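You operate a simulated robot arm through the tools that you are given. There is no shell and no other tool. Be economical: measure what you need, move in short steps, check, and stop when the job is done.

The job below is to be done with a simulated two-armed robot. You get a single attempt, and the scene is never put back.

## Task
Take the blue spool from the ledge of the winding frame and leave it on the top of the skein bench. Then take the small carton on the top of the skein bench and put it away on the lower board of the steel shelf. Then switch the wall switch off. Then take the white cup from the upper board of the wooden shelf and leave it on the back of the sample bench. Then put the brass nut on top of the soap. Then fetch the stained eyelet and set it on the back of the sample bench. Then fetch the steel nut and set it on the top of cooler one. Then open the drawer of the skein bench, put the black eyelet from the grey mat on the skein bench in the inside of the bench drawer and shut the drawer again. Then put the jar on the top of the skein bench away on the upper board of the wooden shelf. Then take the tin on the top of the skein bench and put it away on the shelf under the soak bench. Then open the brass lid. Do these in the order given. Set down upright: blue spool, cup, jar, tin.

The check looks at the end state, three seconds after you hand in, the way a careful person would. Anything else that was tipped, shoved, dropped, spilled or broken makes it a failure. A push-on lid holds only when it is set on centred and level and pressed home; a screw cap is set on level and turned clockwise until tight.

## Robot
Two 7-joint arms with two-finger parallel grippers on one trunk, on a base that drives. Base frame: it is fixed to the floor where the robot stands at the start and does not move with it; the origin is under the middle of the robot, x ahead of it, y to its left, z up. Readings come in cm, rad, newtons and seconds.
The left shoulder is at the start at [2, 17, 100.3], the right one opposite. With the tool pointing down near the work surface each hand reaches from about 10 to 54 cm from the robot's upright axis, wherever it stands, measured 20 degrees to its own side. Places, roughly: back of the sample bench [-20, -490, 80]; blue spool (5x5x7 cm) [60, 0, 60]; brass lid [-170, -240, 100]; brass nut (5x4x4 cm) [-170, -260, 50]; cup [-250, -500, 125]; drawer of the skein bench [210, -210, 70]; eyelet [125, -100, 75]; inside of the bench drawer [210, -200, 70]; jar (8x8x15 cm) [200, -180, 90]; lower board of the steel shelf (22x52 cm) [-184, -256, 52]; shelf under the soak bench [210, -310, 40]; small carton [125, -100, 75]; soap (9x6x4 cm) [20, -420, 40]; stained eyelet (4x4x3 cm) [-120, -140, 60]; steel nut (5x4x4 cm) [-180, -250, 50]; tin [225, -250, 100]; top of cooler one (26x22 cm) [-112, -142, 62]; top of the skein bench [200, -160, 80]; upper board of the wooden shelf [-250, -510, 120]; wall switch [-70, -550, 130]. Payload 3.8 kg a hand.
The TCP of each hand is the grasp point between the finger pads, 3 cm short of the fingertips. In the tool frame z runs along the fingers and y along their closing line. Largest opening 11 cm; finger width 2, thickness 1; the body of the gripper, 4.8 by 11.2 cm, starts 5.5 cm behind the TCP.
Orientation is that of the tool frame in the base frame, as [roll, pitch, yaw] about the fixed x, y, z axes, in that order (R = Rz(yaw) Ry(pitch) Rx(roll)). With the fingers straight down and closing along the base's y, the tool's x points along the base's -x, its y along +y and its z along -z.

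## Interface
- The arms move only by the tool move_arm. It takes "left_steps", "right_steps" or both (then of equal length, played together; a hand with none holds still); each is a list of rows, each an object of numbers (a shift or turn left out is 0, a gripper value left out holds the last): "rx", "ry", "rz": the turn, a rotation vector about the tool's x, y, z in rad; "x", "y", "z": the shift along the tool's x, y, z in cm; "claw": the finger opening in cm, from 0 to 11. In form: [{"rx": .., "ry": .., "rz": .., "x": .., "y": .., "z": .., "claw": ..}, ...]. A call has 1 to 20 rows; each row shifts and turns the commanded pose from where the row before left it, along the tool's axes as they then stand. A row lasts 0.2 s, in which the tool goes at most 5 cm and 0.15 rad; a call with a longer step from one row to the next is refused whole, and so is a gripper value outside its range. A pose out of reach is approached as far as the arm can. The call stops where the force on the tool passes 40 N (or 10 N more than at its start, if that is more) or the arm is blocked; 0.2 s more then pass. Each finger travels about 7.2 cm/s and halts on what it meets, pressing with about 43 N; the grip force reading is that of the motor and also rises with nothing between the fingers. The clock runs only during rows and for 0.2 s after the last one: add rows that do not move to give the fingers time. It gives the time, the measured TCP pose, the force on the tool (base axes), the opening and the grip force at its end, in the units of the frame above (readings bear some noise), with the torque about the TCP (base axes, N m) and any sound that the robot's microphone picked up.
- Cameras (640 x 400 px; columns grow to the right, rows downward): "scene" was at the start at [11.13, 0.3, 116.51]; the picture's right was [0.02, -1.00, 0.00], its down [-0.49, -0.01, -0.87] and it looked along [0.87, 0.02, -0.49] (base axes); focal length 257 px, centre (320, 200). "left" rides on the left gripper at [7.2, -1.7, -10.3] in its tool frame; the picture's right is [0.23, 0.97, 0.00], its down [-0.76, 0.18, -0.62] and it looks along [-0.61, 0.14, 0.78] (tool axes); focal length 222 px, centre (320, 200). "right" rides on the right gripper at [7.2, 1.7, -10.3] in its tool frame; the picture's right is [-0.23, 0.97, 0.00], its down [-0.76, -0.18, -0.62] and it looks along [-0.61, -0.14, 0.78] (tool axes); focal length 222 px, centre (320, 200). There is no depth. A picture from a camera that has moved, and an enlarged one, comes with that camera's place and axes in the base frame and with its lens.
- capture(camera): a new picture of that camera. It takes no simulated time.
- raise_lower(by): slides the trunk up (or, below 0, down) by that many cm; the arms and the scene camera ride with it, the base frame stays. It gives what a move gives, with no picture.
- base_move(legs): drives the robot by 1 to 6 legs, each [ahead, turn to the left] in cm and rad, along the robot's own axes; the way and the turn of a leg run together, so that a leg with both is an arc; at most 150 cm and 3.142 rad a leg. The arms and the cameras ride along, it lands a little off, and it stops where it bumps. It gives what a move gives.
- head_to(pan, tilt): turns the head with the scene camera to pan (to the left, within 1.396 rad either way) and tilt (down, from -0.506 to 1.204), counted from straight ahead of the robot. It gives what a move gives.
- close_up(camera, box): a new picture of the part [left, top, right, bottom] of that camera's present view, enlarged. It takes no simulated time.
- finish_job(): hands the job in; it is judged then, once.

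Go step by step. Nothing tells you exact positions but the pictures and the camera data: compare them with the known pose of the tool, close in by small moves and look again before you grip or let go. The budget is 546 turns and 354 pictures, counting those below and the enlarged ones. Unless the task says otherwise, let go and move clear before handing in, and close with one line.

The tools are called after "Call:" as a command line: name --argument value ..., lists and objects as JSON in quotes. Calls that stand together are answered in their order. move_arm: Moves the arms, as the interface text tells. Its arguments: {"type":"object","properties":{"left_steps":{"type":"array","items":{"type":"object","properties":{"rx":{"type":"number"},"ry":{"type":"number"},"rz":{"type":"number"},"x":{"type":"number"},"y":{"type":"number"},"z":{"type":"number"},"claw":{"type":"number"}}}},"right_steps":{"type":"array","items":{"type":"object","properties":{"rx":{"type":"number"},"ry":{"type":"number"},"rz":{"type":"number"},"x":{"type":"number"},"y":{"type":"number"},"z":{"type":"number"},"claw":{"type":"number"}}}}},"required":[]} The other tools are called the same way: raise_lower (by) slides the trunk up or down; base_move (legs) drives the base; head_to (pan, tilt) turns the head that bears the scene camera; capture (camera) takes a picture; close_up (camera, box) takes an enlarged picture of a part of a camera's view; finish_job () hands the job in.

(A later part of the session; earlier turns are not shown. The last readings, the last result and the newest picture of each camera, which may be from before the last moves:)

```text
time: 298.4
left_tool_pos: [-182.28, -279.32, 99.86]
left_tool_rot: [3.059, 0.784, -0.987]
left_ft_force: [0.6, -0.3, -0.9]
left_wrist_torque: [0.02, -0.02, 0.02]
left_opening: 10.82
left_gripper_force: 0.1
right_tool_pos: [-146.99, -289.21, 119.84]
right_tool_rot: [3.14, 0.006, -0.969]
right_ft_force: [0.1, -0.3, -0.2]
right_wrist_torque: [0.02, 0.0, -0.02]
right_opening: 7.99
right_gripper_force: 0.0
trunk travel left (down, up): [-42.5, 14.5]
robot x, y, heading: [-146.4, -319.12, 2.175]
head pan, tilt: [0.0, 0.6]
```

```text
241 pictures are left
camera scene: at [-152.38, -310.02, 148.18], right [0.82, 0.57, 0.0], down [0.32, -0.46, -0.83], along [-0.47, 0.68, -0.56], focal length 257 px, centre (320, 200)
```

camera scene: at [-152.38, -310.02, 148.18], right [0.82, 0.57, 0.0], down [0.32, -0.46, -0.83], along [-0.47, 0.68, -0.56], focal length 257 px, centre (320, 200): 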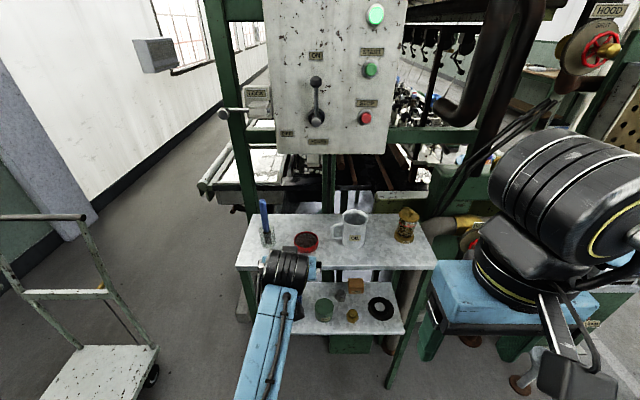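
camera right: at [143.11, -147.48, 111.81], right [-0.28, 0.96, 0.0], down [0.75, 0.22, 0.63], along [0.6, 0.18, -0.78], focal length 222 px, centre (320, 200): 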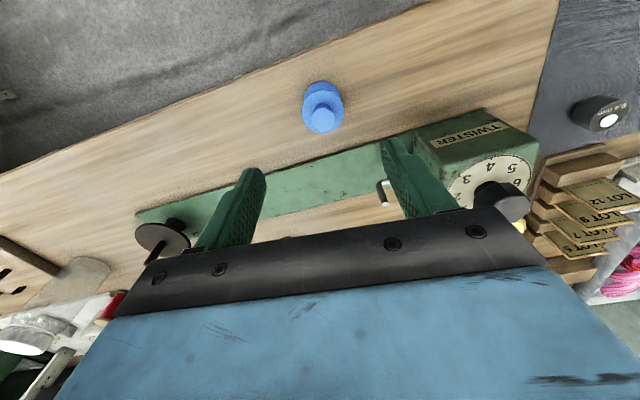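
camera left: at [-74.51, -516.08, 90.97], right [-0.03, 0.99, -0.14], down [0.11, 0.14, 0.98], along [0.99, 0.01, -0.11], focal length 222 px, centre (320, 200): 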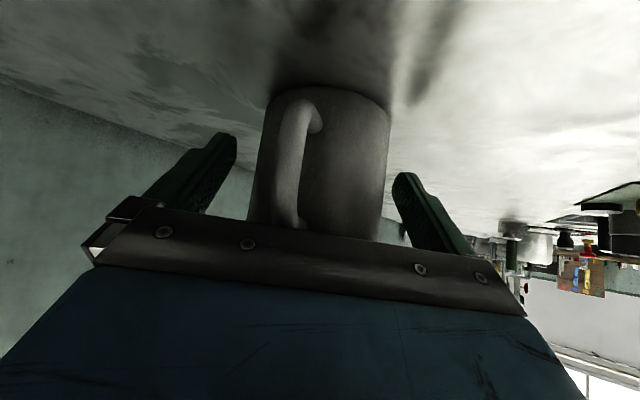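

Left arm sticks far forward; I'll back up and try to bring it to its original posture (high, out to the left, vertical).

Call:
base_move --legs '[[-20, 0]]'

Call:
move_arm --left_steps '[{"x": -2.5, "z": -2.5, "y": 2.8}, {"x": -2.5, "z": -2.5, "y": 2.8}, {"x": -2.5, "z": -2.5, "y": 2.8}, {"x": -2.5, "z": -2.5, "y": 2.8}, {"x": -2.5, "z": -2.5, "y": 2.8}, {"x": -2.5, "z": -2.5, "y": 2.8}, {"x": -2.5, "z": -2.5, "y": 2.8}, {"x": -1.5, "z": -1.5}, {"ry": 0.13}, {"ry": 0.13}, {"ry": 0.13}, {"ry": 0.13}, {"ry": 0.13}, {"ry": 0.13}, {}]'

Call:
capture --camera "scene"

```text
time: 300.0
left_tool_pos: [-170.83, -296.0, 100.0]
left_tool_rot: [3.062, 0.785, -0.983]
left_ft_force: [0.1, 0.3, 0.3]
left_wrist_torque: [0.0, 0.02, -0.01]
left_opening: 10.8
left_gripper_force: 0.0
right_tool_pos: [-135.61, -305.79, 119.91]
right_tool_rot: [3.14, 0.005, -0.966]
right_ft_force: [-0.5, 0.4, -0.1]
right_wrist_torque: [-0.01, 0.03, 0.02]
right_opening: 7.99
right_gripper_force: 0.0
trunk travel left (down, up): [-42.5, 14.5]
robot x, y, heading: [-134.71, -335.68, 2.187]
head pan, tilt: [0.0, 0.6]
```

```text
time: 303.2
left_tool_pos: [-189.07, -304.44, 126.33]
left_tool_rot: [3.084, 0.006, -0.925]
left_ft_force: [0.4, -0.3, 0.3]
left_wrist_torque: [0.0, 0.01, 0.01]
left_opening: 10.8
left_gripper_force: 0.1
left hand out of reach, approached as far as the arm can: row 10, 11, 12
right_tool_pos: [-135.6, -305.77, 119.97]
right_tool_rot: [3.14, 0.005, -0.966]
right_ft_force: [0.4, 0.4, -0.2]
right_wrist_torque: [0.02, 0.01, -0.03]
right_opening: 7.98
right_gripper_force: 0.1
trunk travel left (down, up): [-42.5, 14.5]
robot x, y, heading: [-134.42, -335.65, 2.176]
head pan, tilt: [0.0, 0.6]
```

```text
240 pictures are left
camera scene: at [-140.84, -326.65, 148.18], right [0.82, 0.57, 0.0], down [0.32, -0.46, -0.83], along [-0.47, 0.68, -0.56], focal length 257 px, centre (320, 200)
```

scene: 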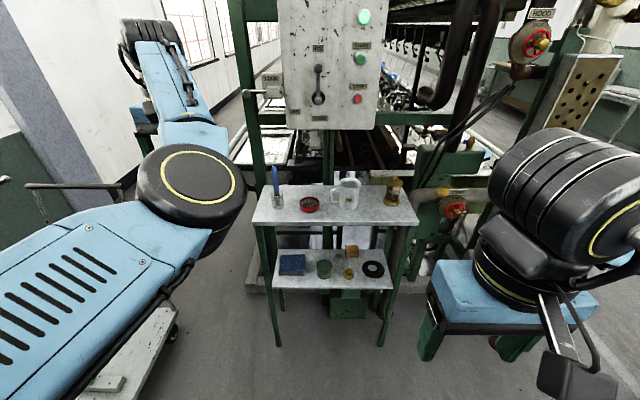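

Call:
move_arm --left_steps '[{"x": 3}, {"x": 3}, {"x": 3}, {"x": 3}, {"x": 3}, {"x": 3}, {}]'

Call:
capture --camera "scene"

```text
time: 304.8
left_tool_pos: [-191.68, -315.53, 126.1]
left_tool_rot: [3.084, 0.007, -0.926]
left_ft_force: [0.3, 0.5, -0.1]
left_wrist_torque: [0.03, -0.02, -0.01]
left_opening: 10.81
left_gripper_force: 0.0
left hand out of reach, approached as far as the arm can: row 1, 2, 3, 4, 5, 6
right_tool_pos: [-135.55, -305.72, 119.84]
right_tool_rot: [3.139, 0.007, -0.968]
right_ft_force: [-0.3, 0.5, 0.3]
right_wrist_torque: [-0.02, -0.01, 0.01]
right_opening: 8.0
right_gripper_force: 0.1
trunk travel left (down, up): [-42.5, 14.5]
robot x, y, heading: [-134.54, -335.62, 2.181]
head pan, tilt: [0.0, 0.6]
```

```text
239 pictures are left
camera scene: at [-140.84, -326.61, 148.18], right [0.82, 0.57, 0.0], down [0.32, -0.46, -0.82], along [-0.47, 0.68, -0.57], focal length 257 px, centre (320, 200)
```

scene: 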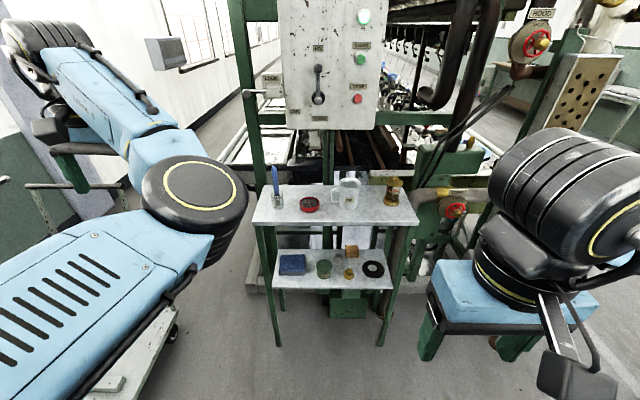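

Call:
move_arm --left_steps '[{"x": -3.7, "y": 1.3}, {"x": -3.7, "y": 1.3}, {"x": -3.7, "y": 1.3}, {"x": -3.7, "y": 1.3}, {}, {"y": -4}, {"y": -4}, {"y": -4}, {"x": 3}, {"x": 3}, {"x": 3}, {}]'

Call:
capture --camera "scene"

```text
time: 307.4
left_tool_pos: [-189.95, -306.97, 125.82]
left_tool_rot: [3.085, 0.006, -0.925]
left_ft_force: [0.0, -0.1, -0.7]
left_wrist_torque: [0.03, -0.02, -0.02]
left_opening: 10.8
left_gripper_force: 0.0
left hand out of reach, approached as far as the arm can: row 4, 10, 11
right_tool_pos: [-135.58, -305.67, 119.88]
right_tool_rot: [3.137, 0.004, -0.967]
right_ft_force: [0.4, 0.2, -0.3]
right_wrist_torque: [0.02, 0.03, -0.01]
right_opening: 8.02
right_gripper_force: 0.0
trunk travel left (down, up): [-42.5, 14.5]
robot x, y, heading: [-134.39, -336.1, 2.178]
head pan, tilt: [0.0, 0.6]
```

```text
238 pictures are left
camera scene: at [-140.81, -326.63, 148.18], right [0.82, 0.57, 0.0], down [0.32, -0.46, -0.83], along [-0.47, 0.68, -0.56], focal length 257 px, centre (320, 200)
```

scene: 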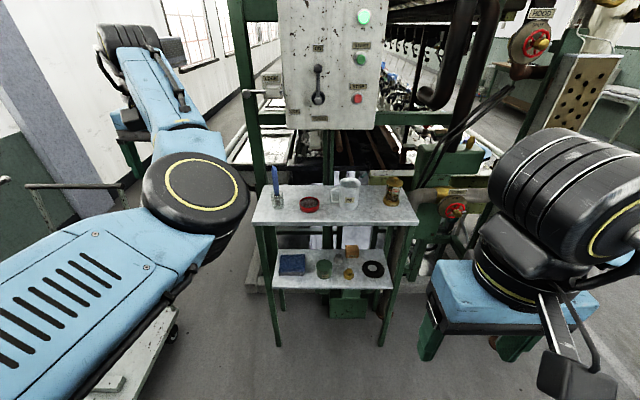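

The left elbow is bent inward. I'll try lowering the hand to hang nearly straight down, then raising it again, to let the elbow re-bend outward.

Call:
move_arm --left_steps '[{"z": 4, "x": 1.5}, {"z": 4, "x": 1.5}, {"z": 4, "x": 1.5}, {"z": 4, "x": 2}, {"z": 4, "x": 2}, {"z": 4, "x": 2}, {"z": 4, "x": 2}, {"z": 4, "x": 2}, {"z": 4, "x": 2}, {"z": 4, "x": 2}, {"z": 4, "x": 2}, {"z": 4, "x": 2}, {"z": 4, "x": 2}, {"z": 4, "x": 2}, {}]'

Call:
head_to --pan 0.5 --tilt 0.9

Call:
capture --camera "scene"

```text
time: 310.6
left_tool_pos: [-177.9, -329.47, 69.37]
left_tool_rot: [3.085, 0.004, -0.926]
left_ft_force: [-0.1, 0.3, -0.4]
left_wrist_torque: [-0.02, 0.01, 0.04]
left_opening: 10.78
left_gripper_force: 0.3
left hand out of reach, approached as far as the arm can: row 1, 2
right_tool_pos: [-135.58, -305.86, 119.94]
right_tool_rot: [3.139, 0.005, -0.967]
right_ft_force: [0.1, -0.4, -1.1]
right_wrist_torque: [0.02, -0.01, -0.01]
right_opening: 8.01
right_gripper_force: 0.0
trunk travel left (down, up): [-42.5, 14.5]
robot x, y, heading: [-134.37, -335.69, 2.174]
head pan, tilt: [0.0, 0.6]
```

```text
time: 311.5
left_tool_pos: [-178.04, -329.4, 69.38]
left_tool_rot: [3.083, 0.006, -0.925]
left_ft_force: [-0.6, -0.5, 0.3]
left_wrist_torque: [-0.01, -0.03, -0.02]
left_opening: 10.8
left_gripper_force: 0.1
right_tool_pos: [-135.54, -305.76, 119.76]
right_tool_rot: [3.139, 0.005, -0.967]
right_ft_force: [-0.1, -0.5, 0.1]
right_wrist_torque: [0.02, 0.01, -0.01]
right_opening: 8.03
right_gripper_force: 0.0
trunk travel left (down, up): [-42.5, 14.5]
robot x, y, heading: [-134.85, -335.57, 2.184]
head pan, tilt: [0.499, 0.901]
```

```text
237 pictures are left
camera scene: at [-142.53, -330.52, 145.71], right [0.44, 0.9, 0.0], down [0.7, -0.35, -0.62], along [-0.56, 0.28, -0.78], focal length 257 px, centre (320, 200)
```

scene: 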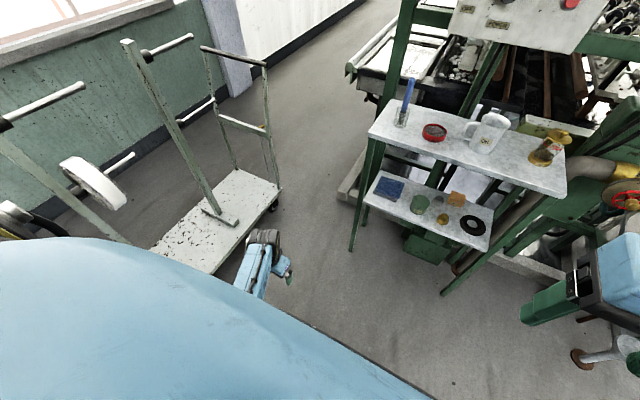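

Call:
move_arm --left_steps '[{"z": -4}, {"z": -4}, {"z": -4}, {"z": -4}, {"z": -4}, {"z": -4}, {"z": -4}, {"z": -4}, {}]'

Call:
capture --camera "scene"

```text
time: 313.5
left_tool_pos: [-178.26, -328.39, 96.26]
left_tool_rot: [3.078, 0.007, -0.924]
left_ft_force: [0.2, 0.6, -0.7]
left_wrist_torque: [0.01, -0.03, -0.01]
left_opening: 10.79
left_gripper_force: 0.0
left hand out of reach, approached as far as the arm can: row 7, 8
right_tool_pos: [-135.48, -305.74, 119.79]
right_tool_rot: [3.137, 0.006, -0.968]
right_ft_force: [0.3, -1.2, -0.1]
right_wrist_torque: [0.06, 0.06, 0.04]
right_opening: 7.99
right_gripper_force: 0.1
trunk travel left (down, up): [-42.5, 14.5]
robot x, y, heading: [-134.4, -335.62, 2.183]
head pan, tilt: [0.499, 0.901]
```

```text
236 pictures are left
camera scene: at [-142.48, -330.51, 145.7], right [0.44, 0.9, 0.0], down [0.7, -0.35, -0.62], along [-0.56, 0.28, -0.78], focal length 257 px, centre (320, 200)
```

scene: 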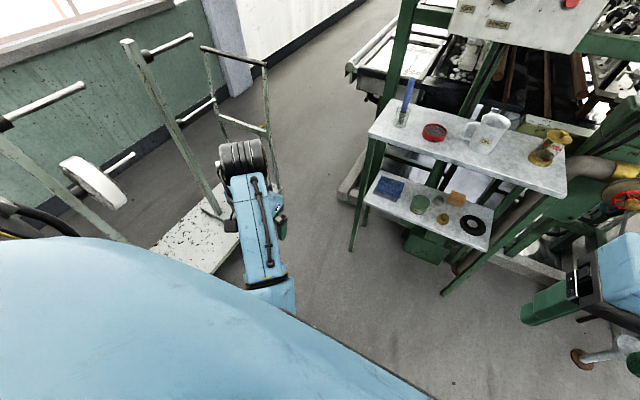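

Call:
move_arm --left_steps '[{"z": 4, "y": -2}, {"y": -4}, {"y": -4}, {"y": -4}, {"y": -4}, {"y": -4}, {"z": -4}, {"z": -4}, {"z": -4}, {"z": -4}, {}]'

Call:
capture --camera "scene"

```text
time: 315.9
left_tool_pos: [-161.82, -316.36, 94.2]
left_tool_rot: [3.047, 0.006, -0.925]
left_ft_force: [-0.1, 0.2, -0.7]
left_wrist_torque: [0.0, -0.01, 0.01]
left_opening: 10.79
left_gripper_force: 0.1
left hand out of reach, approached as far as the arm can: row 8, 9, 10
right_tool_pos: [-135.67, -305.84, 119.8]
right_tool_rot: [3.138, 0.005, -0.968]
right_ft_force: [0.4, -0.1, 0.1]
right_wrist_torque: [-0.01, -0.05, 0.0]
right_opening: 7.99
right_gripper_force: 0.1
trunk travel left (down, up): [-42.5, 14.5]
robot x, y, heading: [-134.57, -335.86, 2.18]
head pan, tilt: [0.499, 0.901]
```

```text
235 pictures are left
camera scene: at [-142.54, -330.53, 145.7], right [0.44, 0.9, 0.0], down [0.7, -0.35, -0.62], along [-0.56, 0.28, -0.78], focal length 257 px, centre (320, 200)
```

scene: 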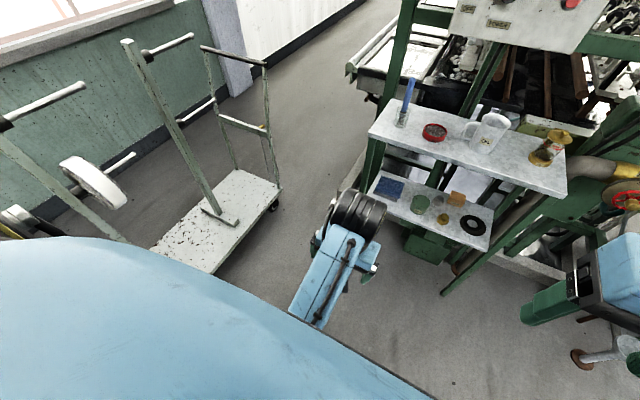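

I'll accept this left-arm posture: it suits tilted work, so the left hand will fetch the brass nut. Sidestepping right, lowering the trunk, tilting the hand 45°.

Call:
base_move --legs '[[0, -1.571], [22, 0], [0, 1.571]]'

Call:
raise_lower --by -39

Call:
move_arm --left_steps '[{"ry": -0.13, "rx": 0.05, "claw": 8}, {"ry": -0.13, "rx": 0.04}, {"ry": -0.13}, {"ry": -0.13}, {"ry": -0.13}, {"ry": -0.135}, {"x": -2, "z": -2}, {"x": -2, "z": -2}, {}]'

Call:
head_to --pan 0 --tilt 0.55

Call:
capture --camera "scene"

```text
time: 325.3
left_tool_pos: [-143.31, -303.11, 94.48]
left_tool_rot: [3.047, 0.01, -0.93]
left_ft_force: [0.3, -0.4, -0.1]
left_wrist_torque: [0.01, 0.02, -0.01]
left_opening: 10.8
left_gripper_force: 0.0
right_tool_pos: [-117.11, -292.81, 119.77]
right_tool_rot: [3.14, 0.005, -0.969]
right_ft_force: [0.0, -0.1, 0.2]
right_wrist_torque: [-0.03, 0.02, -0.03]
right_opening: 8.0
right_gripper_force: 0.0
trunk travel left (down, up): [-42.5, 14.5]
robot x, y, heading: [-116.28, -322.86, 2.178]
head pan, tilt: [0.499, 0.901]
```

```text
time: 329.0
left_tool_pos: [-144.18, -303.26, 57.58]
left_tool_rot: [3.039, 0.021, -0.933]
left_ft_force: [0.3, 0.9, 0.6]
left_wrist_torque: [0.0, -0.02, 0.01]
left_opening: 10.8
left_gripper_force: 0.2
right_tool_pos: [-117.34, -293.16, 83.05]
right_tool_rot: [-3.139, 0.007, -0.969]
right_ft_force: [0.0, -0.7, 0.3]
right_wrist_torque: [0.04, -0.02, 0.0]
right_opening: 8.0
right_gripper_force: 0.0
trunk travel left (down, up): [-3.5, 53.5]
robot x, y, heading: [-116.32, -322.82, 2.181]
head pan, tilt: [0.499, 0.901]
```

```text
time: 329.7
left_tool_pos: [-146.52, -297.38, 64.11]
left_tool_rot: [-3.105, 0.493, -0.917]
left_ft_force: [-0.3, 0.0, 0.3]
left_wrist_torque: [-0.04, 0.02, 0.01]
left_opening: 8.01
left_gripper_force: 0.0
right_tool_pos: [-117.36, -293.04, 83.13]
right_tool_rot: [-3.139, 0.007, -0.966]
right_ft_force: [0.6, 0.1, -0.3]
right_wrist_torque: [0.0, 0.03, -0.04]
right_opening: 7.99
right_gripper_force: 0.2
trunk travel left (down, up): [-3.5, 53.5]
robot x, y, heading: [-116.14, -322.78, 2.176]
head pan, tilt: [0.499, 0.901]
stopped in row 3 (left hand): the arm was blocked; the commanded pose is now the measured one
```

```text
time: 330.7
left_tool_pos: [-146.59, -297.47, 64.28]
left_tool_rot: [-3.1, 0.501, -0.916]
left_ft_force: [0.3, 0.4, -0.6]
left_wrist_torque: [0.0, -0.01, 0.01]
left_opening: 8.0
left_gripper_force: 0.1
right_tool_pos: [-117.39, -293.28, 83.23]
right_tool_rot: [-3.136, 0.007, -0.969]
right_ft_force: [0.1, 0.0, -0.4]
right_wrist_torque: [0.0, 0.03, 0.03]
right_opening: 7.98
right_gripper_force: 0.0
trunk travel left (down, up): [-3.5, 53.5]
robot x, y, heading: [-116.07, -323.11, 2.181]
head pan, tilt: [0.0, 0.55]
```

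```text
234 pictures are left
camera scene: at [-122.91, -314.2, 111.75], right [0.82, 0.57, 0.01], down [0.3, -0.42, -0.85], along [-0.49, 0.7, -0.52], focal length 257 px, centre (320, 200)
```

scene: 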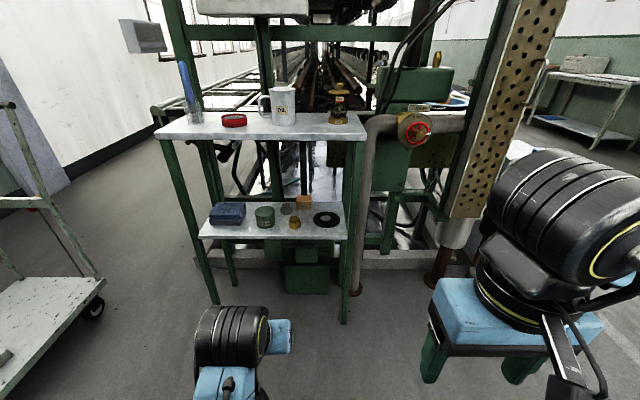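

The robot seems slightly propped up — the left elbow may be touching the floor/base. Raising the trunk 12 cm to relieve it.

Call:
raise_lower --by 12

Call:
head_to --pan 0.7 --tilt 1.15

Call:
capture --camera "scene"

```text
time: 332.2
left_tool_pos: [-146.41, -297.19, 74.01]
left_tool_rot: [-3.107, 0.496, -0.919]
left_ft_force: [0.0, 0.2, 0.1]
left_wrist_torque: [0.01, 0.0, 0.0]
left_opening: 8.0
left_gripper_force: 0.1
right_tool_pos: [-117.19, -292.89, 92.9]
right_tool_rot: [3.141, 0.005, -0.969]
right_ft_force: [-0.2, 0.8, -0.6]
right_wrist_torque: [-0.02, 0.0, 0.06]
right_opening: 7.99
right_gripper_force: 0.0
trunk travel left (down, up): [-15.5, 41.5]
robot x, y, heading: [-116.21, -322.44, 2.177]
head pan, tilt: [0.0, 0.55]
```

```text
time: 333.2
left_tool_pos: [-146.57, -297.33, 74.07]
left_tool_rot: [-3.109, 0.494, -0.92]
left_ft_force: [-0.3, 0.3, 0.1]
left_wrist_torque: [0.01, 0.0, 0.0]
left_opening: 7.97
left_gripper_force: 0.1
right_tool_pos: [-117.06, -292.88, 92.91]
right_tool_rot: [3.14, 0.005, -0.969]
right_ft_force: [0.7, 0.6, -0.2]
right_wrist_torque: [0.01, -0.01, -0.02]
right_opening: 8.02
right_gripper_force: 0.0
trunk travel left (down, up): [-15.5, 41.5]
robot x, y, heading: [-116.05, -322.63, 2.18]
head pan, tilt: [0.7, 1.15]
```

```text
233 pictures are left
camera scene: at [-123.1, -319.42, 117.01], right [0.26, 0.97, 0.0], down [0.88, -0.24, -0.41], along [-0.39, 0.11, -0.91], focal length 257 px, centre (320, 200)
```

scene: 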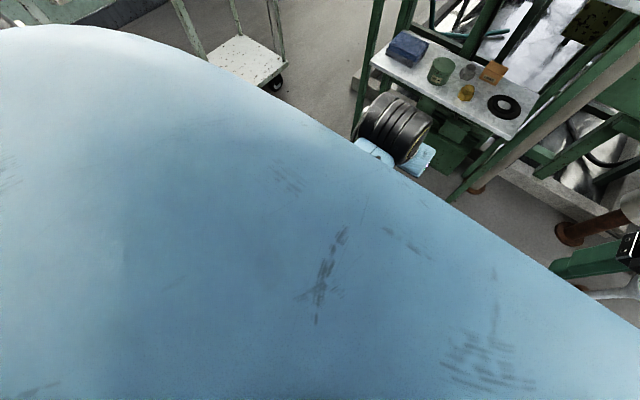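

Posture is fine at this trunk height. Setting 45° tilt on the left hand and driving forward 36 cm toward the shelf.

Call:
move_arm --left_steps '[{"ry": -0.14, "rx": -0.03}, {"ry": -0.14}, {}]'

Call:
base_move --legs '[[36, 0]]'

Call:
head_to --pan 0 --tilt 0.65

Call:
capture --camera "scene"

Call:
capture --camera "left"

```text
time: 334.0
left_tool_pos: [-146.48, -297.26, 74.04]
left_tool_rot: [-3.135, 0.779, -0.914]
left_ft_force: [0.5, -0.8, 0.3]
left_wrist_torque: [-0.01, -0.03, 0.02]
left_opening: 8.01
left_gripper_force: 0.1
right_tool_pos: [-117.09, -292.88, 92.9]
right_tool_rot: [3.14, 0.003, -0.971]
right_ft_force: [-0.6, -0.4, 0.4]
right_wrist_torque: [-0.01, -0.02, -0.02]
right_opening: 8.0
right_gripper_force: 0.0
trunk travel left (down, up): [-15.5, 41.5]
robot x, y, heading: [-116.3, -322.76, 2.175]
head pan, tilt: [0.7, 1.15]
```

```text
time: 336.4
left_tool_pos: [-167.1, -268.0, 74.07]
left_tool_rot: [-3.136, 0.775, -0.913]
left_ft_force: [-0.3, 1.0, 0.2]
left_wrist_torque: [0.01, -0.02, -0.01]
left_opening: 7.98
left_gripper_force: 0.1
right_tool_pos: [-137.76, -263.49, 92.89]
right_tool_rot: [3.14, 0.006, -0.969]
right_ft_force: [-0.2, 0.6, -0.8]
right_wrist_torque: [0.02, 0.02, -0.01]
right_opening: 8.01
right_gripper_force: 0.0
trunk travel left (down, up): [-15.5, 41.5]
robot x, y, heading: [-136.73, -293.27, 2.18]
head pan, tilt: [0.7, 1.15]
```

```text
time: 337.4
left_tool_pos: [-167.05, -267.98, 74.01]
left_tool_rot: [-3.137, 0.777, -0.913]
left_ft_force: [0.0, 0.3, 0.2]
left_wrist_torque: [-0.03, -0.02, 0.0]
left_opening: 8.0
left_gripper_force: 0.0
right_tool_pos: [-137.62, -263.46, 92.82]
right_tool_rot: [3.139, 0.005, -0.966]
right_ft_force: [-0.4, -0.4, -0.3]
right_wrist_torque: [0.0, -0.02, 0.01]
right_opening: 8.04
right_gripper_force: 0.1
trunk travel left (down, up): [-15.5, 41.5]
robot x, y, heading: [-136.32, -293.33, 2.181]
head pan, tilt: [0.0, 0.649]
```

```text
232 pictures are left
camera scene: at [-142.86, -284.48, 120.75], right [0.82, 0.57, 0.0], down [0.35, -0.5, -0.8], along [-0.46, 0.65, -0.6], focal length 257 px, centre (320, 200)
```

scene: 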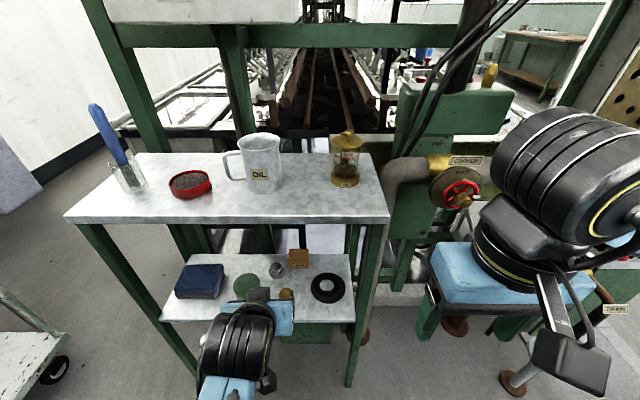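

```text
231 pictures are left
camera left: at [-158.16, -276.91, 76.33], right [-0.67, -0.72, -0.16], down [-0.21, -0.03, 0.98], along [-0.71, 0.69, -0.13], focal length 222 px, centre (320, 200)
```

left: 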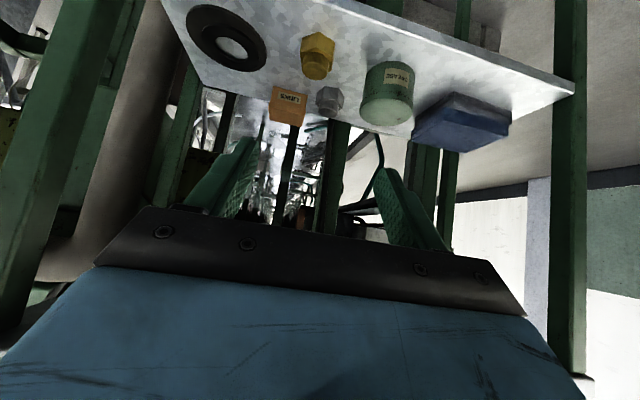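

Brass nut base at (-174.4,-256.0). Lower outside the shelf, then advance over it.

Call:
move_arm --left_steps '[{"x": 2.8, "z": 2.85, "y": -0.75}, {"x": 2.8, "z": 2.85, "y": -0.75}, {"x": 2.5, "z": 2.5}, {"x": -3.0, "z": 2.95}, {"x": -3.0, "z": 2.95}, {"x": -2.6, "z": 2.55}, {}]'

Call:
capture --camera "left"

```text
time: 339.0
left_tool_pos: [-172.9, -257.65, 62.46]
left_tool_rot: [-3.137, 0.775, -0.914]
left_ft_force: [0.4, -0.1, -0.1]
left_wrist_torque: [0.01, -0.01, 0.02]
left_opening: 8.0
left_gripper_force: 0.1
right_tool_pos: [-137.74, -263.54, 92.83]
right_tool_rot: [3.139, 0.005, -0.967]
right_ft_force: [-0.3, 0.6, 0.0]
right_wrist_torque: [-0.03, 0.01, 0.03]
right_opening: 7.97
right_gripper_force: 0.0
trunk travel left (down, up): [-15.5, 41.5]
robot x, y, heading: [-136.41, -293.15, 2.181]
head pan, tilt: [0.0, 0.649]
```

```text
230 pictures are left
camera left: at [-164.15, -266.54, 64.77], right [-0.67, -0.72, -0.16], down [-0.21, -0.03, 0.98], along [-0.71, 0.69, -0.13], focal length 222 px, centre (320, 200)
```

left: 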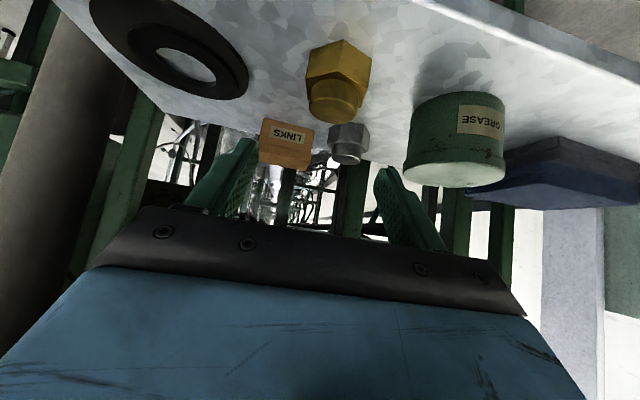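

Call:
move_arm --left_steps '[{"x": -0.85, "z": 0.85, "y": 0.33}, {"x": 1.9, "z": 1.95}, {"x": 1.9, "z": 1.95}, {}]'

Call:
capture --camera "left"

```text
time: 340.0
left_tool_pos: [-174.08, -256.72, 57.05]
left_tool_rot: [-3.138, 0.777, -0.912]
left_ft_force: [-0.2, -0.6, 1.1]
left_wrist_torque: [0.01, -0.01, 0.04]
left_opening: 7.99
left_gripper_force: 0.1
right_tool_pos: [-137.67, -263.43, 92.88]
right_tool_rot: [3.14, 0.005, -0.967]
right_ft_force: [0.4, -0.2, 0.2]
right_wrist_torque: [-0.02, 0.02, 0.01]
right_opening: 8.02
right_gripper_force: 0.1
trunk travel left (down, up): [-15.5, 41.5]
robot x, y, heading: [-136.6, -293.13, 2.185]
head pan, tilt: [0.0, 0.649]
```

```text
229 pictures are left
camera left: at [-165.26, -265.63, 59.31], right [-0.67, -0.72, -0.16], down [-0.21, -0.03, 0.98], along [-0.71, 0.69, -0.13], focal length 222 px, centre (320, 200)
```

left: 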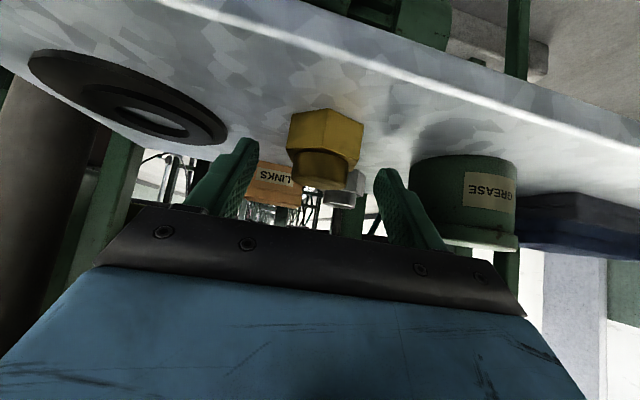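

Call:
move_arm --left_steps '[{"x": 0.6, "z": 0.6}, {"x": 0.55, "z": 0.55}, {}, {"claw": 6}, {"claw": 4.5}, {"claw": 3}, {}, {}]'

Call:
capture --camera "left"

```text
time: 341.8
left_tool_pos: [-174.18, -256.44, 55.9]
left_tool_rot: [-3.133, 0.787, -0.912]
left_ft_force: [-4.5, -1.0, 25.4]
left_wrist_torque: [-0.09, 0.77, -0.16]
left_opening: 3.95
left_gripper_force: 42.9
right_tool_pos: [-137.66, -263.52, 92.91]
right_tool_rot: [3.141, 0.009, -0.966]
right_ft_force: [0.0, 0.0, -0.3]
right_wrist_torque: [0.0, 0.01, 0.01]
right_opening: 8.01
right_gripper_force: 0.0
trunk travel left (down, up): [-15.5, 41.5]
robot x, y, heading: [-136.32, -293.8, 2.183]
head pan, tilt: [0.0, 0.649]
```

```text
228 pictures are left
camera left: at [-165.27, -265.39, 58.02], right [-0.67, -0.72, -0.17], down [-0.2, -0.03, 0.98], along [-0.71, 0.69, -0.12], focal length 222 px, centre (320, 200)
```

left: 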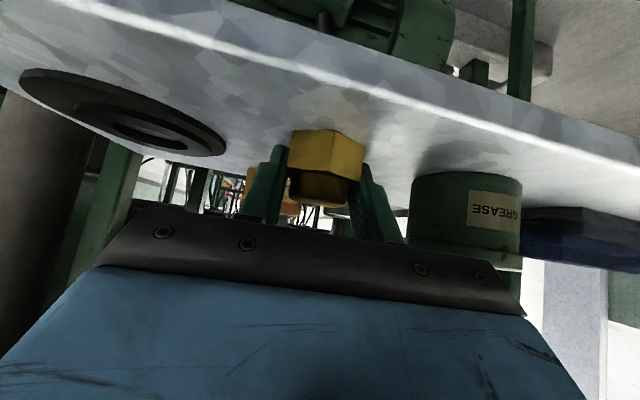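

Nut gripped at 4.0 cm. Lifting and withdrawing.

Call:
move_arm --left_steps '[{"x": -0.7, "z": -0.7}, {"x": -1.4, "z": -1.4}, {"x": -2.1, "z": -2.1}, {}]'

Call:
capture --camera "left"

Call:
base_move --legs '[[-45, 0]]'

```text
time: 342.8
left_tool_pos: [-174.09, -256.66, 61.25]
left_tool_rot: [-3.137, 0.776, -0.912]
left_ft_force: [0.2, 0.2, -3.1]
left_wrist_torque: [0.0, -0.01, -0.01]
left_opening: 3.92
left_gripper_force: 42.9
right_tool_pos: [-137.63, -263.46, 92.84]
right_tool_rot: [3.14, 0.006, -0.966]
right_ft_force: [0.3, 0.0, -0.4]
right_wrist_torque: [0.01, -0.01, 0.0]
right_opening: 8.02
right_gripper_force: 0.1
trunk travel left (down, up): [-15.5, 41.5]
robot x, y, heading: [-136.56, -293.44, 2.178]
head pan, tilt: [0.0, 0.649]
```

```text
227 pictures are left
camera left: at [-165.26, -265.65, 63.71], right [-0.67, -0.72, -0.16], down [-0.21, -0.02, 0.98], along [-0.71, 0.69, -0.14], focal length 222 px, centre (320, 200)
```

left: 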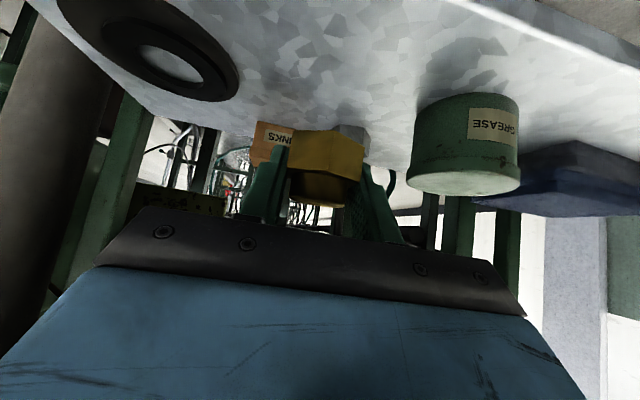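

```text
time: 345.6
left_tool_pos: [-147.72, -294.14, 61.49]
left_tool_rot: [-3.136, 0.775, -0.92]
left_ft_force: [-0.8, -0.1, -1.8]
left_wrist_torque: [-0.01, 0.01, 0.0]
left_opening: 3.93
left_gripper_force: 43.1
right_tool_pos: [-111.16, -301.3, 92.87]
right_tool_rot: [3.139, 0.006, -0.972]
right_ft_force: [0.9, -0.8, 1.0]
right_wrist_torque: [0.03, -0.02, -0.03]
right_opening: 8.01
right_gripper_force: 0.0
trunk travel left (down, up): [-15.5, 41.5]
robot x, y, heading: [-110.2, -331.08, 2.169]
head pan, tilt: [0.0, 0.649]
```

Nut held. Heading to the soap's bench (around (20,-420), low shelf).

Call:
base_move --legs '[[0, -2.46], [73, 0], [0, -0.683]]'

Call:
head_to --pan 0 --tilt 0.5

Call:
capture --camera "scene"

```text
time: 357.0
left_tool_pos: [-1.57, -381.82, 61.45]
left_tool_rot: [-3.138, 0.778, 2.28]
left_ft_force: [-0.6, 1.0, -0.7]
left_wrist_torque: [0.04, -0.01, -0.01]
left_opening: 3.93
left_gripper_force: 43.0
right_tool_pos: [-38.25, -376.88, 92.86]
right_tool_rot: [3.14, 0.006, 2.226]
right_ft_force: [0.1, -0.2, 0.1]
right_wrist_torque: [0.01, -0.01, -0.01]
right_opening: 8.0
right_gripper_force: 0.1
trunk travel left (down, up): [-15.5, 41.5]
robot x, y, heading: [-40.85, -347.24, -0.909]
head pan, tilt: [0.0, 0.649]
```

```text
time: 357.7
left_tool_pos: [-1.53, -381.7, 61.38]
left_tool_rot: [-3.137, 0.775, 2.279]
left_ft_force: [-0.4, -0.8, -2.3]
left_wrist_torque: [0.02, -0.01, 0.0]
left_opening: 3.91
left_gripper_force: 42.8
right_tool_pos: [-38.27, -376.87, 92.89]
right_tool_rot: [3.139, 0.005, 2.225]
right_ft_force: [-0.4, -0.1, -0.4]
right_wrist_torque: [-0.01, 0.03, 0.02]
right_opening: 8.01
right_gripper_force: 0.0
trunk travel left (down, up): [-15.5, 41.5]
robot x, y, heading: [-40.72, -347.23, -0.906]
head pan, tilt: [0.0, 0.499]
```

```text
226 pictures are left
camera scene: at [-33.95, -355.73, 122.08], right [-0.79, -0.61, 0.0], down [-0.29, 0.38, -0.88], along [0.54, -0.69, -0.48], focal length 257 px, centre (320, 200)
```

scene: 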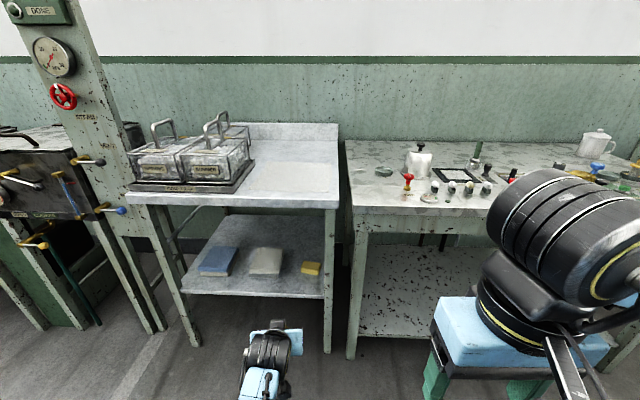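

The yellow soap is on the lower shelf at about (22,-420), close to the right front leg. I'll come in at an angle from its left side.

Call:
move_arm --left_steps '[{"x": 2.1, "z": -2.1}, {"x": 2.1, "z": -2.1}, {}]'

Call:
base_move --legs '[[0, 0.906], [39, 0], [0, -1.413]]'

Call:
capture --camera "scene"

Call:
capture --camera "left"

```text
time: 358.5
left_tool_pos: [-5.35, -377.26, 61.51]
left_tool_rot: [-3.14, 0.776, 2.279]
left_ft_force: [-0.1, -0.1, -1.6]
left_wrist_torque: [0.04, 0.04, 0.05]
left_opening: 3.92
left_gripper_force: 43.0
right_tool_pos: [-38.23, -376.84, 92.87]
right_tool_rot: [3.141, 0.005, 2.225]
right_ft_force: [-0.5, 0.0, 0.4]
right_wrist_torque: [-0.02, -0.03, 0.0]
right_opening: 8.01
right_gripper_force: 0.0
trunk travel left (down, up): [-15.5, 41.5]
robot x, y, heading: [-40.95, -346.94, -0.907]
head pan, tilt: [0.0, 0.499]
```

```text
time: 366.7
left_tool_pos: [13.87, -391.54, 61.56]
left_tool_rot: [-3.137, 0.774, 1.765]
left_ft_force: [-0.6, 1.8, -1.1]
left_wrist_torque: [-0.02, -0.02, 0.05]
left_opening: 3.92
left_gripper_force: 43.2
right_tool_pos: [-14.42, -374.95, 92.87]
right_tool_rot: [3.139, 0.006, 1.713]
right_ft_force: [-0.2, 0.0, 1.0]
right_wrist_torque: [-0.02, 0.0, 0.03]
right_opening: 8.01
right_gripper_force: 0.2
trunk travel left (down, up): [-15.5, 41.5]
robot x, y, heading: [-2.05, -347.48, -1.424]
head pan, tilt: [0.0, 0.499]
```

```text
225 pictures are left
camera scene: at [-0.43, -358.6, 122.09], right [-0.99, -0.15, 0.0], down [-0.07, 0.47, -0.88], along [0.13, -0.87, -0.48], focal length 257 px, centre (320, 200)
```

scene: 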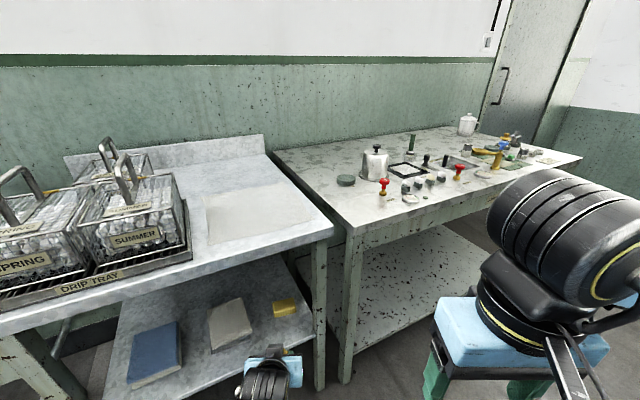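

```text
224 pictures are left
camera left: at [9.97, -379.66, 63.76], right [0.92, 0.34, -0.16], down [0.2, -0.07, 0.98], along [0.33, -0.94, -0.13], focal length 222 px, centre (320, 200)
```

left: 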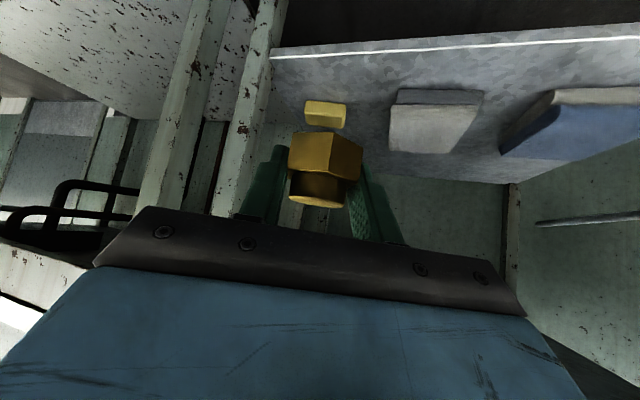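

Soap lies straight ahead of the nut, slightly left. Lower the hand to z≈52, shift left 2.6, and drive forward 17.

Call:
move_arm --left_steps '[{"x": 2.1, "z": 2.15, "y": 1.3}, {"x": 2.1, "z": 2.15, "y": 1.3}, {"x": 2.1, "z": 2.15}, {}]'

Call:
base_move --legs '[[17, 0]]'

Call:
capture --camera "left"

Call:
capture --camera "scene"

```text
time: 367.7
left_tool_pos: [16.47, -391.07, 52.38]
left_tool_rot: [-3.138, 0.777, 1.766]
left_ft_force: [-0.1, -0.4, -1.0]
left_wrist_torque: [-0.01, 0.0, 0.03]
left_opening: 3.96
left_gripper_force: 42.7
right_tool_pos: [-14.56, -374.97, 92.83]
right_tool_rot: [3.141, 0.005, 1.711]
right_ft_force: [-0.2, -0.2, 0.4]
right_wrist_torque: [-0.02, 0.01, -0.01]
right_opening: 8.0
right_gripper_force: 0.0
trunk travel left (down, up): [-15.5, 41.5]
robot x, y, heading: [-1.82, -347.48, -1.422]
head pan, tilt: [0.0, 0.499]
```

```text
time: 369.1
left_tool_pos: [18.77, -407.9, 52.39]
left_tool_rot: [-3.137, 0.774, 1.763]
left_ft_force: [-0.2, 0.0, -1.0]
left_wrist_torque: [0.01, -0.01, 0.01]
left_opening: 3.91
left_gripper_force: 43.2
right_tool_pos: [-12.02, -391.67, 92.9]
right_tool_rot: [3.139, 0.004, 1.712]
right_ft_force: [0.2, -0.2, 0.1]
right_wrist_torque: [0.01, 0.01, 0.03]
right_opening: 8.0
right_gripper_force: 0.0
trunk travel left (down, up): [-15.5, 41.5]
robot x, y, heading: [0.44, -364.15, -1.426]
head pan, tilt: [0.0, 0.499]
```

```text
223 pictures are left
camera left: at [14.79, -396.04, 54.76], right [0.93, 0.34, -0.16], down [0.2, -0.07, 0.98], along [0.32, -0.94, -0.13], focal length 222 px, centre (320, 200)
```

left: 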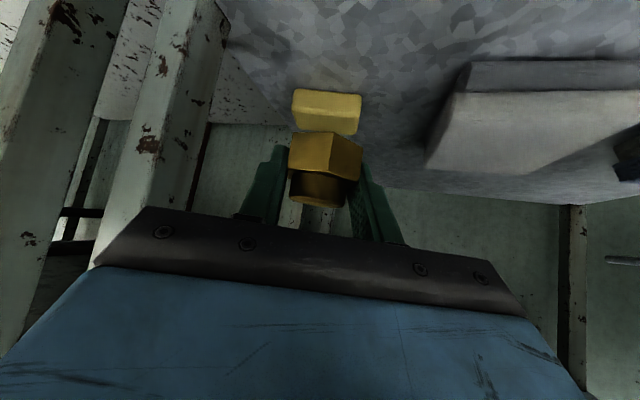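

```text
222 pictures are left
camera scene: at [2.04, -375.37, 122.08], right [-0.99, -0.15, 0.0], down [-0.07, 0.47, -0.88], along [0.13, -0.87, -0.48], focal length 257 px, centre (320, 200)
```

scene: 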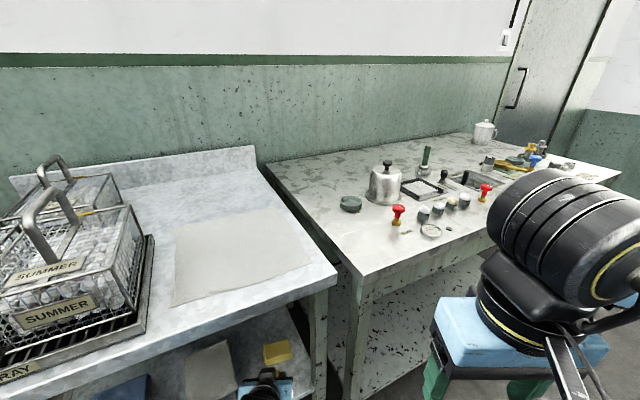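

Call:
move_arm --left_steps '[{"x": -2.8, "z": 2.75, "y": 0.6}, {"x": -2.8, "z": 2.75}, {"x": -2.9, "z": 2.85}, {}]'

Call:
capture --camera "left"

Call:
head_to --pan 0.35 --tilt 0.95

Call:
capture --camera "scene"

```text
time: 370.1
left_tool_pos: [21.49, -419.36, 52.84]
left_tool_rot: [-3.137, 0.776, 1.761]
left_ft_force: [-0.7, -0.6, -1.3]
left_wrist_torque: [0.01, 0.02, 0.01]
left_opening: 3.94
left_gripper_force: 43.5
right_tool_pos: [-12.02, -391.57, 92.9]
right_tool_rot: [3.14, 0.005, 1.71]
right_ft_force: [-0.2, 1.1, -0.2]
right_wrist_torque: [0.02, 0.01, -0.05]
right_opening: 7.99
right_gripper_force: 0.1
trunk travel left (down, up): [-15.5, 41.5]
robot x, y, heading: [0.26, -364.19, -1.428]
head pan, tilt: [0.0, 0.499]
```

```text
221 pictures are left
camera left: at [17.45, -407.56, 55.1], right [0.93, 0.34, -0.16], down [0.2, -0.07, 0.98], along [0.32, -0.94, -0.13], focal length 222 px, centre (320, 200)
```

left: 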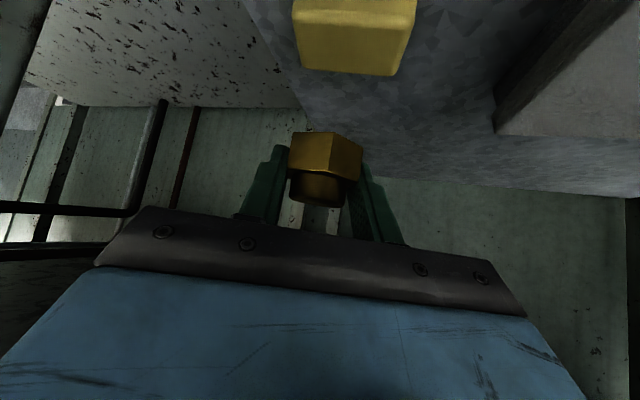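

```text
time: 371.1
left_tool_pos: [21.45, -419.45, 52.81]
left_tool_rot: [-3.138, 0.774, 1.763]
left_ft_force: [0.3, -0.5, -1.2]
left_wrist_torque: [-0.02, 0.0, -0.04]
left_opening: 3.92
left_gripper_force: 43.2
right_tool_pos: [-12.01, -391.51, 92.95]
right_tool_rot: [3.14, 0.004, 1.711]
right_ft_force: [-0.2, -0.3, -0.3]
right_wrist_torque: [0.0, 0.02, 0.02]
right_opening: 8.02
right_gripper_force: 0.0
trunk travel left (down, up): [-15.5, 41.5]
robot x, y, heading: [0.49, -363.98, -1.422]
head pan, tilt: [0.351, 0.949]
```

```text
220 pictures are left
camera scene: at [4.17, -372.72, 118.34], right [-0.88, -0.48, 0.0], down [-0.39, 0.71, -0.58], along [0.28, -0.51, -0.81], focal length 257 px, centre (320, 200)
```

scene: 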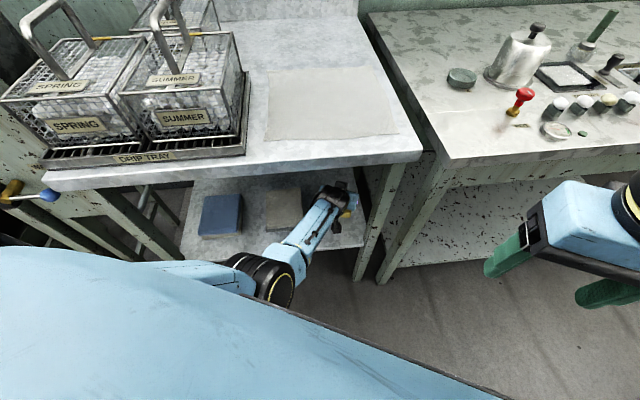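

The close view shows the soap top is lower (z≈40) and its centre at about (23.3,-423.3). Moving 3.8 forward, 1 left, then part-way down.

Call:
move_arm --left_steps '[{"x": -2.7, "z": 2.65, "y": 1.05}, {"x": 1.4, "z": 1.4}, {"x": 1.4, "z": 1.4}, {}]'

Call:
capture --camera "left"

```text
time: 372.1
left_tool_pos: [23.3, -422.79, 51.87]
left_tool_rot: [-3.137, 0.774, 1.763]
left_ft_force: [0.2, 0.6, -1.1]
left_wrist_torque: [0.0, 0.03, 0.03]
left_opening: 3.91
left_gripper_force: 42.9
left hand out of reach, approached as far as the arm can: row 2, 3
right_tool_pos: [-12.15, -391.66, 92.82]
right_tool_rot: [3.14, 0.006, 1.712]
right_ft_force: [-0.4, 0.4, -0.6]
right_wrist_torque: [-0.02, -0.01, 0.01]
right_opening: 8.02
right_gripper_force: 0.2
trunk travel left (down, up): [-15.5, 41.5]
robot x, y, heading: [0.21, -364.33, -1.426]
head pan, tilt: [0.351, 0.949]
```

```text
219 pictures are left
camera left: at [19.27, -411.11, 54.17], right [0.93, 0.34, -0.16], down [0.2, -0.07, 0.98], along [0.32, -0.94, -0.13], focal length 222 px, centre (320, 200)
```

left: 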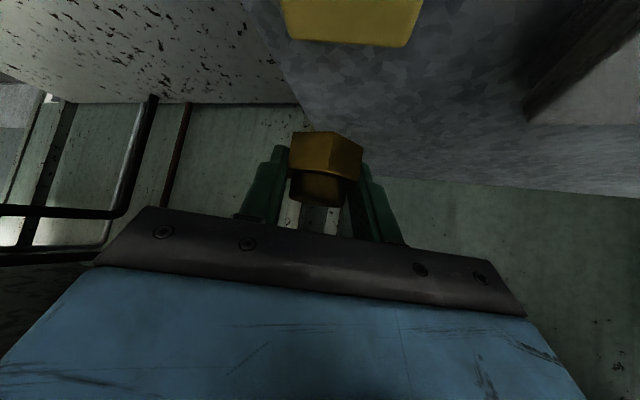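

Arm is at full stretch; retract 8 cm and drive the base 8 cm closer.

Call:
move_arm --left_steps '[{"x": 2.8, "z": -2.8}, {"x": 2.8, "z": -2.8}, {}]'

Call:
base_move --legs '[[8, 0]]'

Call:
capture --camera "left"

```text
time: 372.9
left_tool_pos: [21.44, -415.24, 51.96]
left_tool_rot: [-3.139, 0.776, 1.761]
left_ft_force: [0.3, 0.0, -1.4]
left_wrist_torque: [0.03, 0.0, -0.03]
left_opening: 3.89
left_gripper_force: 42.9
right_tool_pos: [-11.99, -391.49, 92.88]
right_tool_rot: [3.14, 0.007, 1.71]
right_ft_force: [-0.3, -0.9, -0.4]
right_wrist_torque: [0.01, 0.0, 0.03]
right_opening: 8.01
right_gripper_force: 0.1
trunk travel left (down, up): [-15.5, 41.5]
robot x, y, heading: [0.55, -364.1, -1.422]
head pan, tilt: [0.351, 0.949]
```

```text
time: 373.9
left_tool_pos: [22.59, -423.39, 51.9]
left_tool_rot: [-3.138, 0.775, 1.763]
left_ft_force: [-0.4, -1.0, -2.0]
left_wrist_torque: [0.0, -0.01, 0.01]
left_opening: 3.93
left_gripper_force: 43.2
right_tool_pos: [-10.81, -399.77, 92.81]
right_tool_rot: [3.141, 0.005, 1.708]
right_ft_force: [-0.4, 0.7, 0.2]
right_wrist_torque: [0.02, -0.03, 0.02]
right_opening: 7.99
right_gripper_force: 0.0
trunk travel left (down, up): [-15.5, 41.5]
robot x, y, heading: [1.91, -372.22, -1.43]
head pan, tilt: [0.351, 0.949]
```

```text
218 pictures are left
camera left: at [18.6, -411.59, 54.22], right [0.93, 0.34, -0.16], down [0.2, -0.07, 0.98], along [0.32, -0.94, -0.14], focal length 222 px, centre (320, 200)
```

left: 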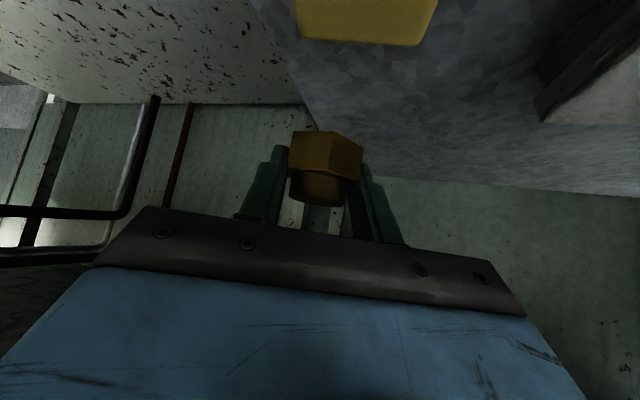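

Call:
move_arm --left_steps '[{"x": 0.4, "z": -0.35, "y": 0.7}, {"x": 1.4, "z": 1.4}, {"x": 1.4, "z": 1.4}, {"x": 1.0, "z": 1.0}, {}]'

Call:
capture --camera "left"

```text
time: 375.1
left_tool_pos: [23.16, -422.49, 46.61]
left_tool_rot: [-3.137, 0.775, 1.762]
left_ft_force: [0.0, 0.3, -1.8]
left_wrist_torque: [0.02, 0.0, -0.03]
left_opening: 3.9
left_gripper_force: 42.4
right_tool_pos: [-10.9, -399.61, 92.9]
right_tool_rot: [3.14, 0.005, 1.708]
right_ft_force: [0.2, 0.0, 0.1]
right_wrist_torque: [-0.03, -0.02, 0.0]
right_opening: 8.03
right_gripper_force: 0.0
trunk travel left (down, up): [-15.5, 41.5]
robot x, y, heading: [1.75, -372.32, -1.428]
head pan, tilt: [0.351, 0.949]
```

```text
217 pictures are left
camera left: at [19.18, -410.67, 48.9], right [0.93, 0.34, -0.16], down [0.2, -0.07, 0.98], along [0.32, -0.94, -0.13], focal length 222 px, centre (320, 200)
```

left: 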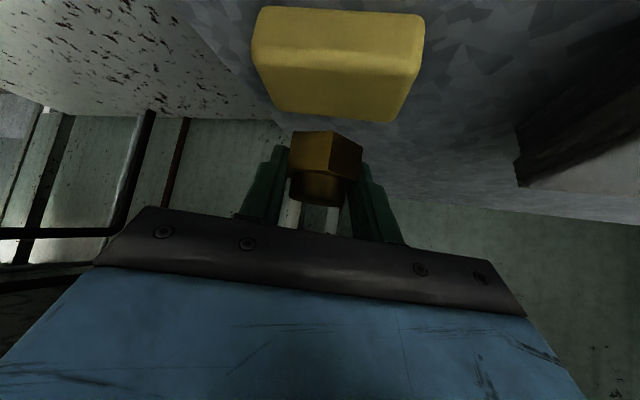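

Nut is centred over the soap. Lowering gently.

Call:
move_arm --left_steps '[{"x": 0.9, "z": 0.9}, {"x": 0.7, "z": 0.7}, {}, {"x": 0.2, "z": 0.2}, {}, {"x": 0.2, "z": 0.2}, {}, {"x": 0.2, "z": 0.2}, {}, {"x": 0.2, "z": 0.2}, {}]'

```text
time: 377.5
left_tool_pos: [23.99, -422.77, 43.88]
left_tool_rot: [-3.138, 0.79, 1.761]
left_ft_force: [-5.8, -1.2, 39.7]
left_wrist_torque: [-0.32, 0.29, -0.08]
left_opening: 3.95
left_gripper_force: 42.8
left hand out of reach, approached as far as the arm can: row 8, 10
right_tool_pos: [-11.06, -399.48, 92.89]
right_tool_rot: [3.138, 0.009, 1.709]
right_ft_force: [0.2, -0.4, 0.7]
right_wrist_torque: [-0.02, 0.02, 0.01]
right_opening: 7.98
right_gripper_force: 0.1
trunk travel left (down, up): [-15.5, 41.5]
robot x, y, heading: [1.74, -372.42, -1.429]
head pan, tilt: [0.351, 0.949]
```

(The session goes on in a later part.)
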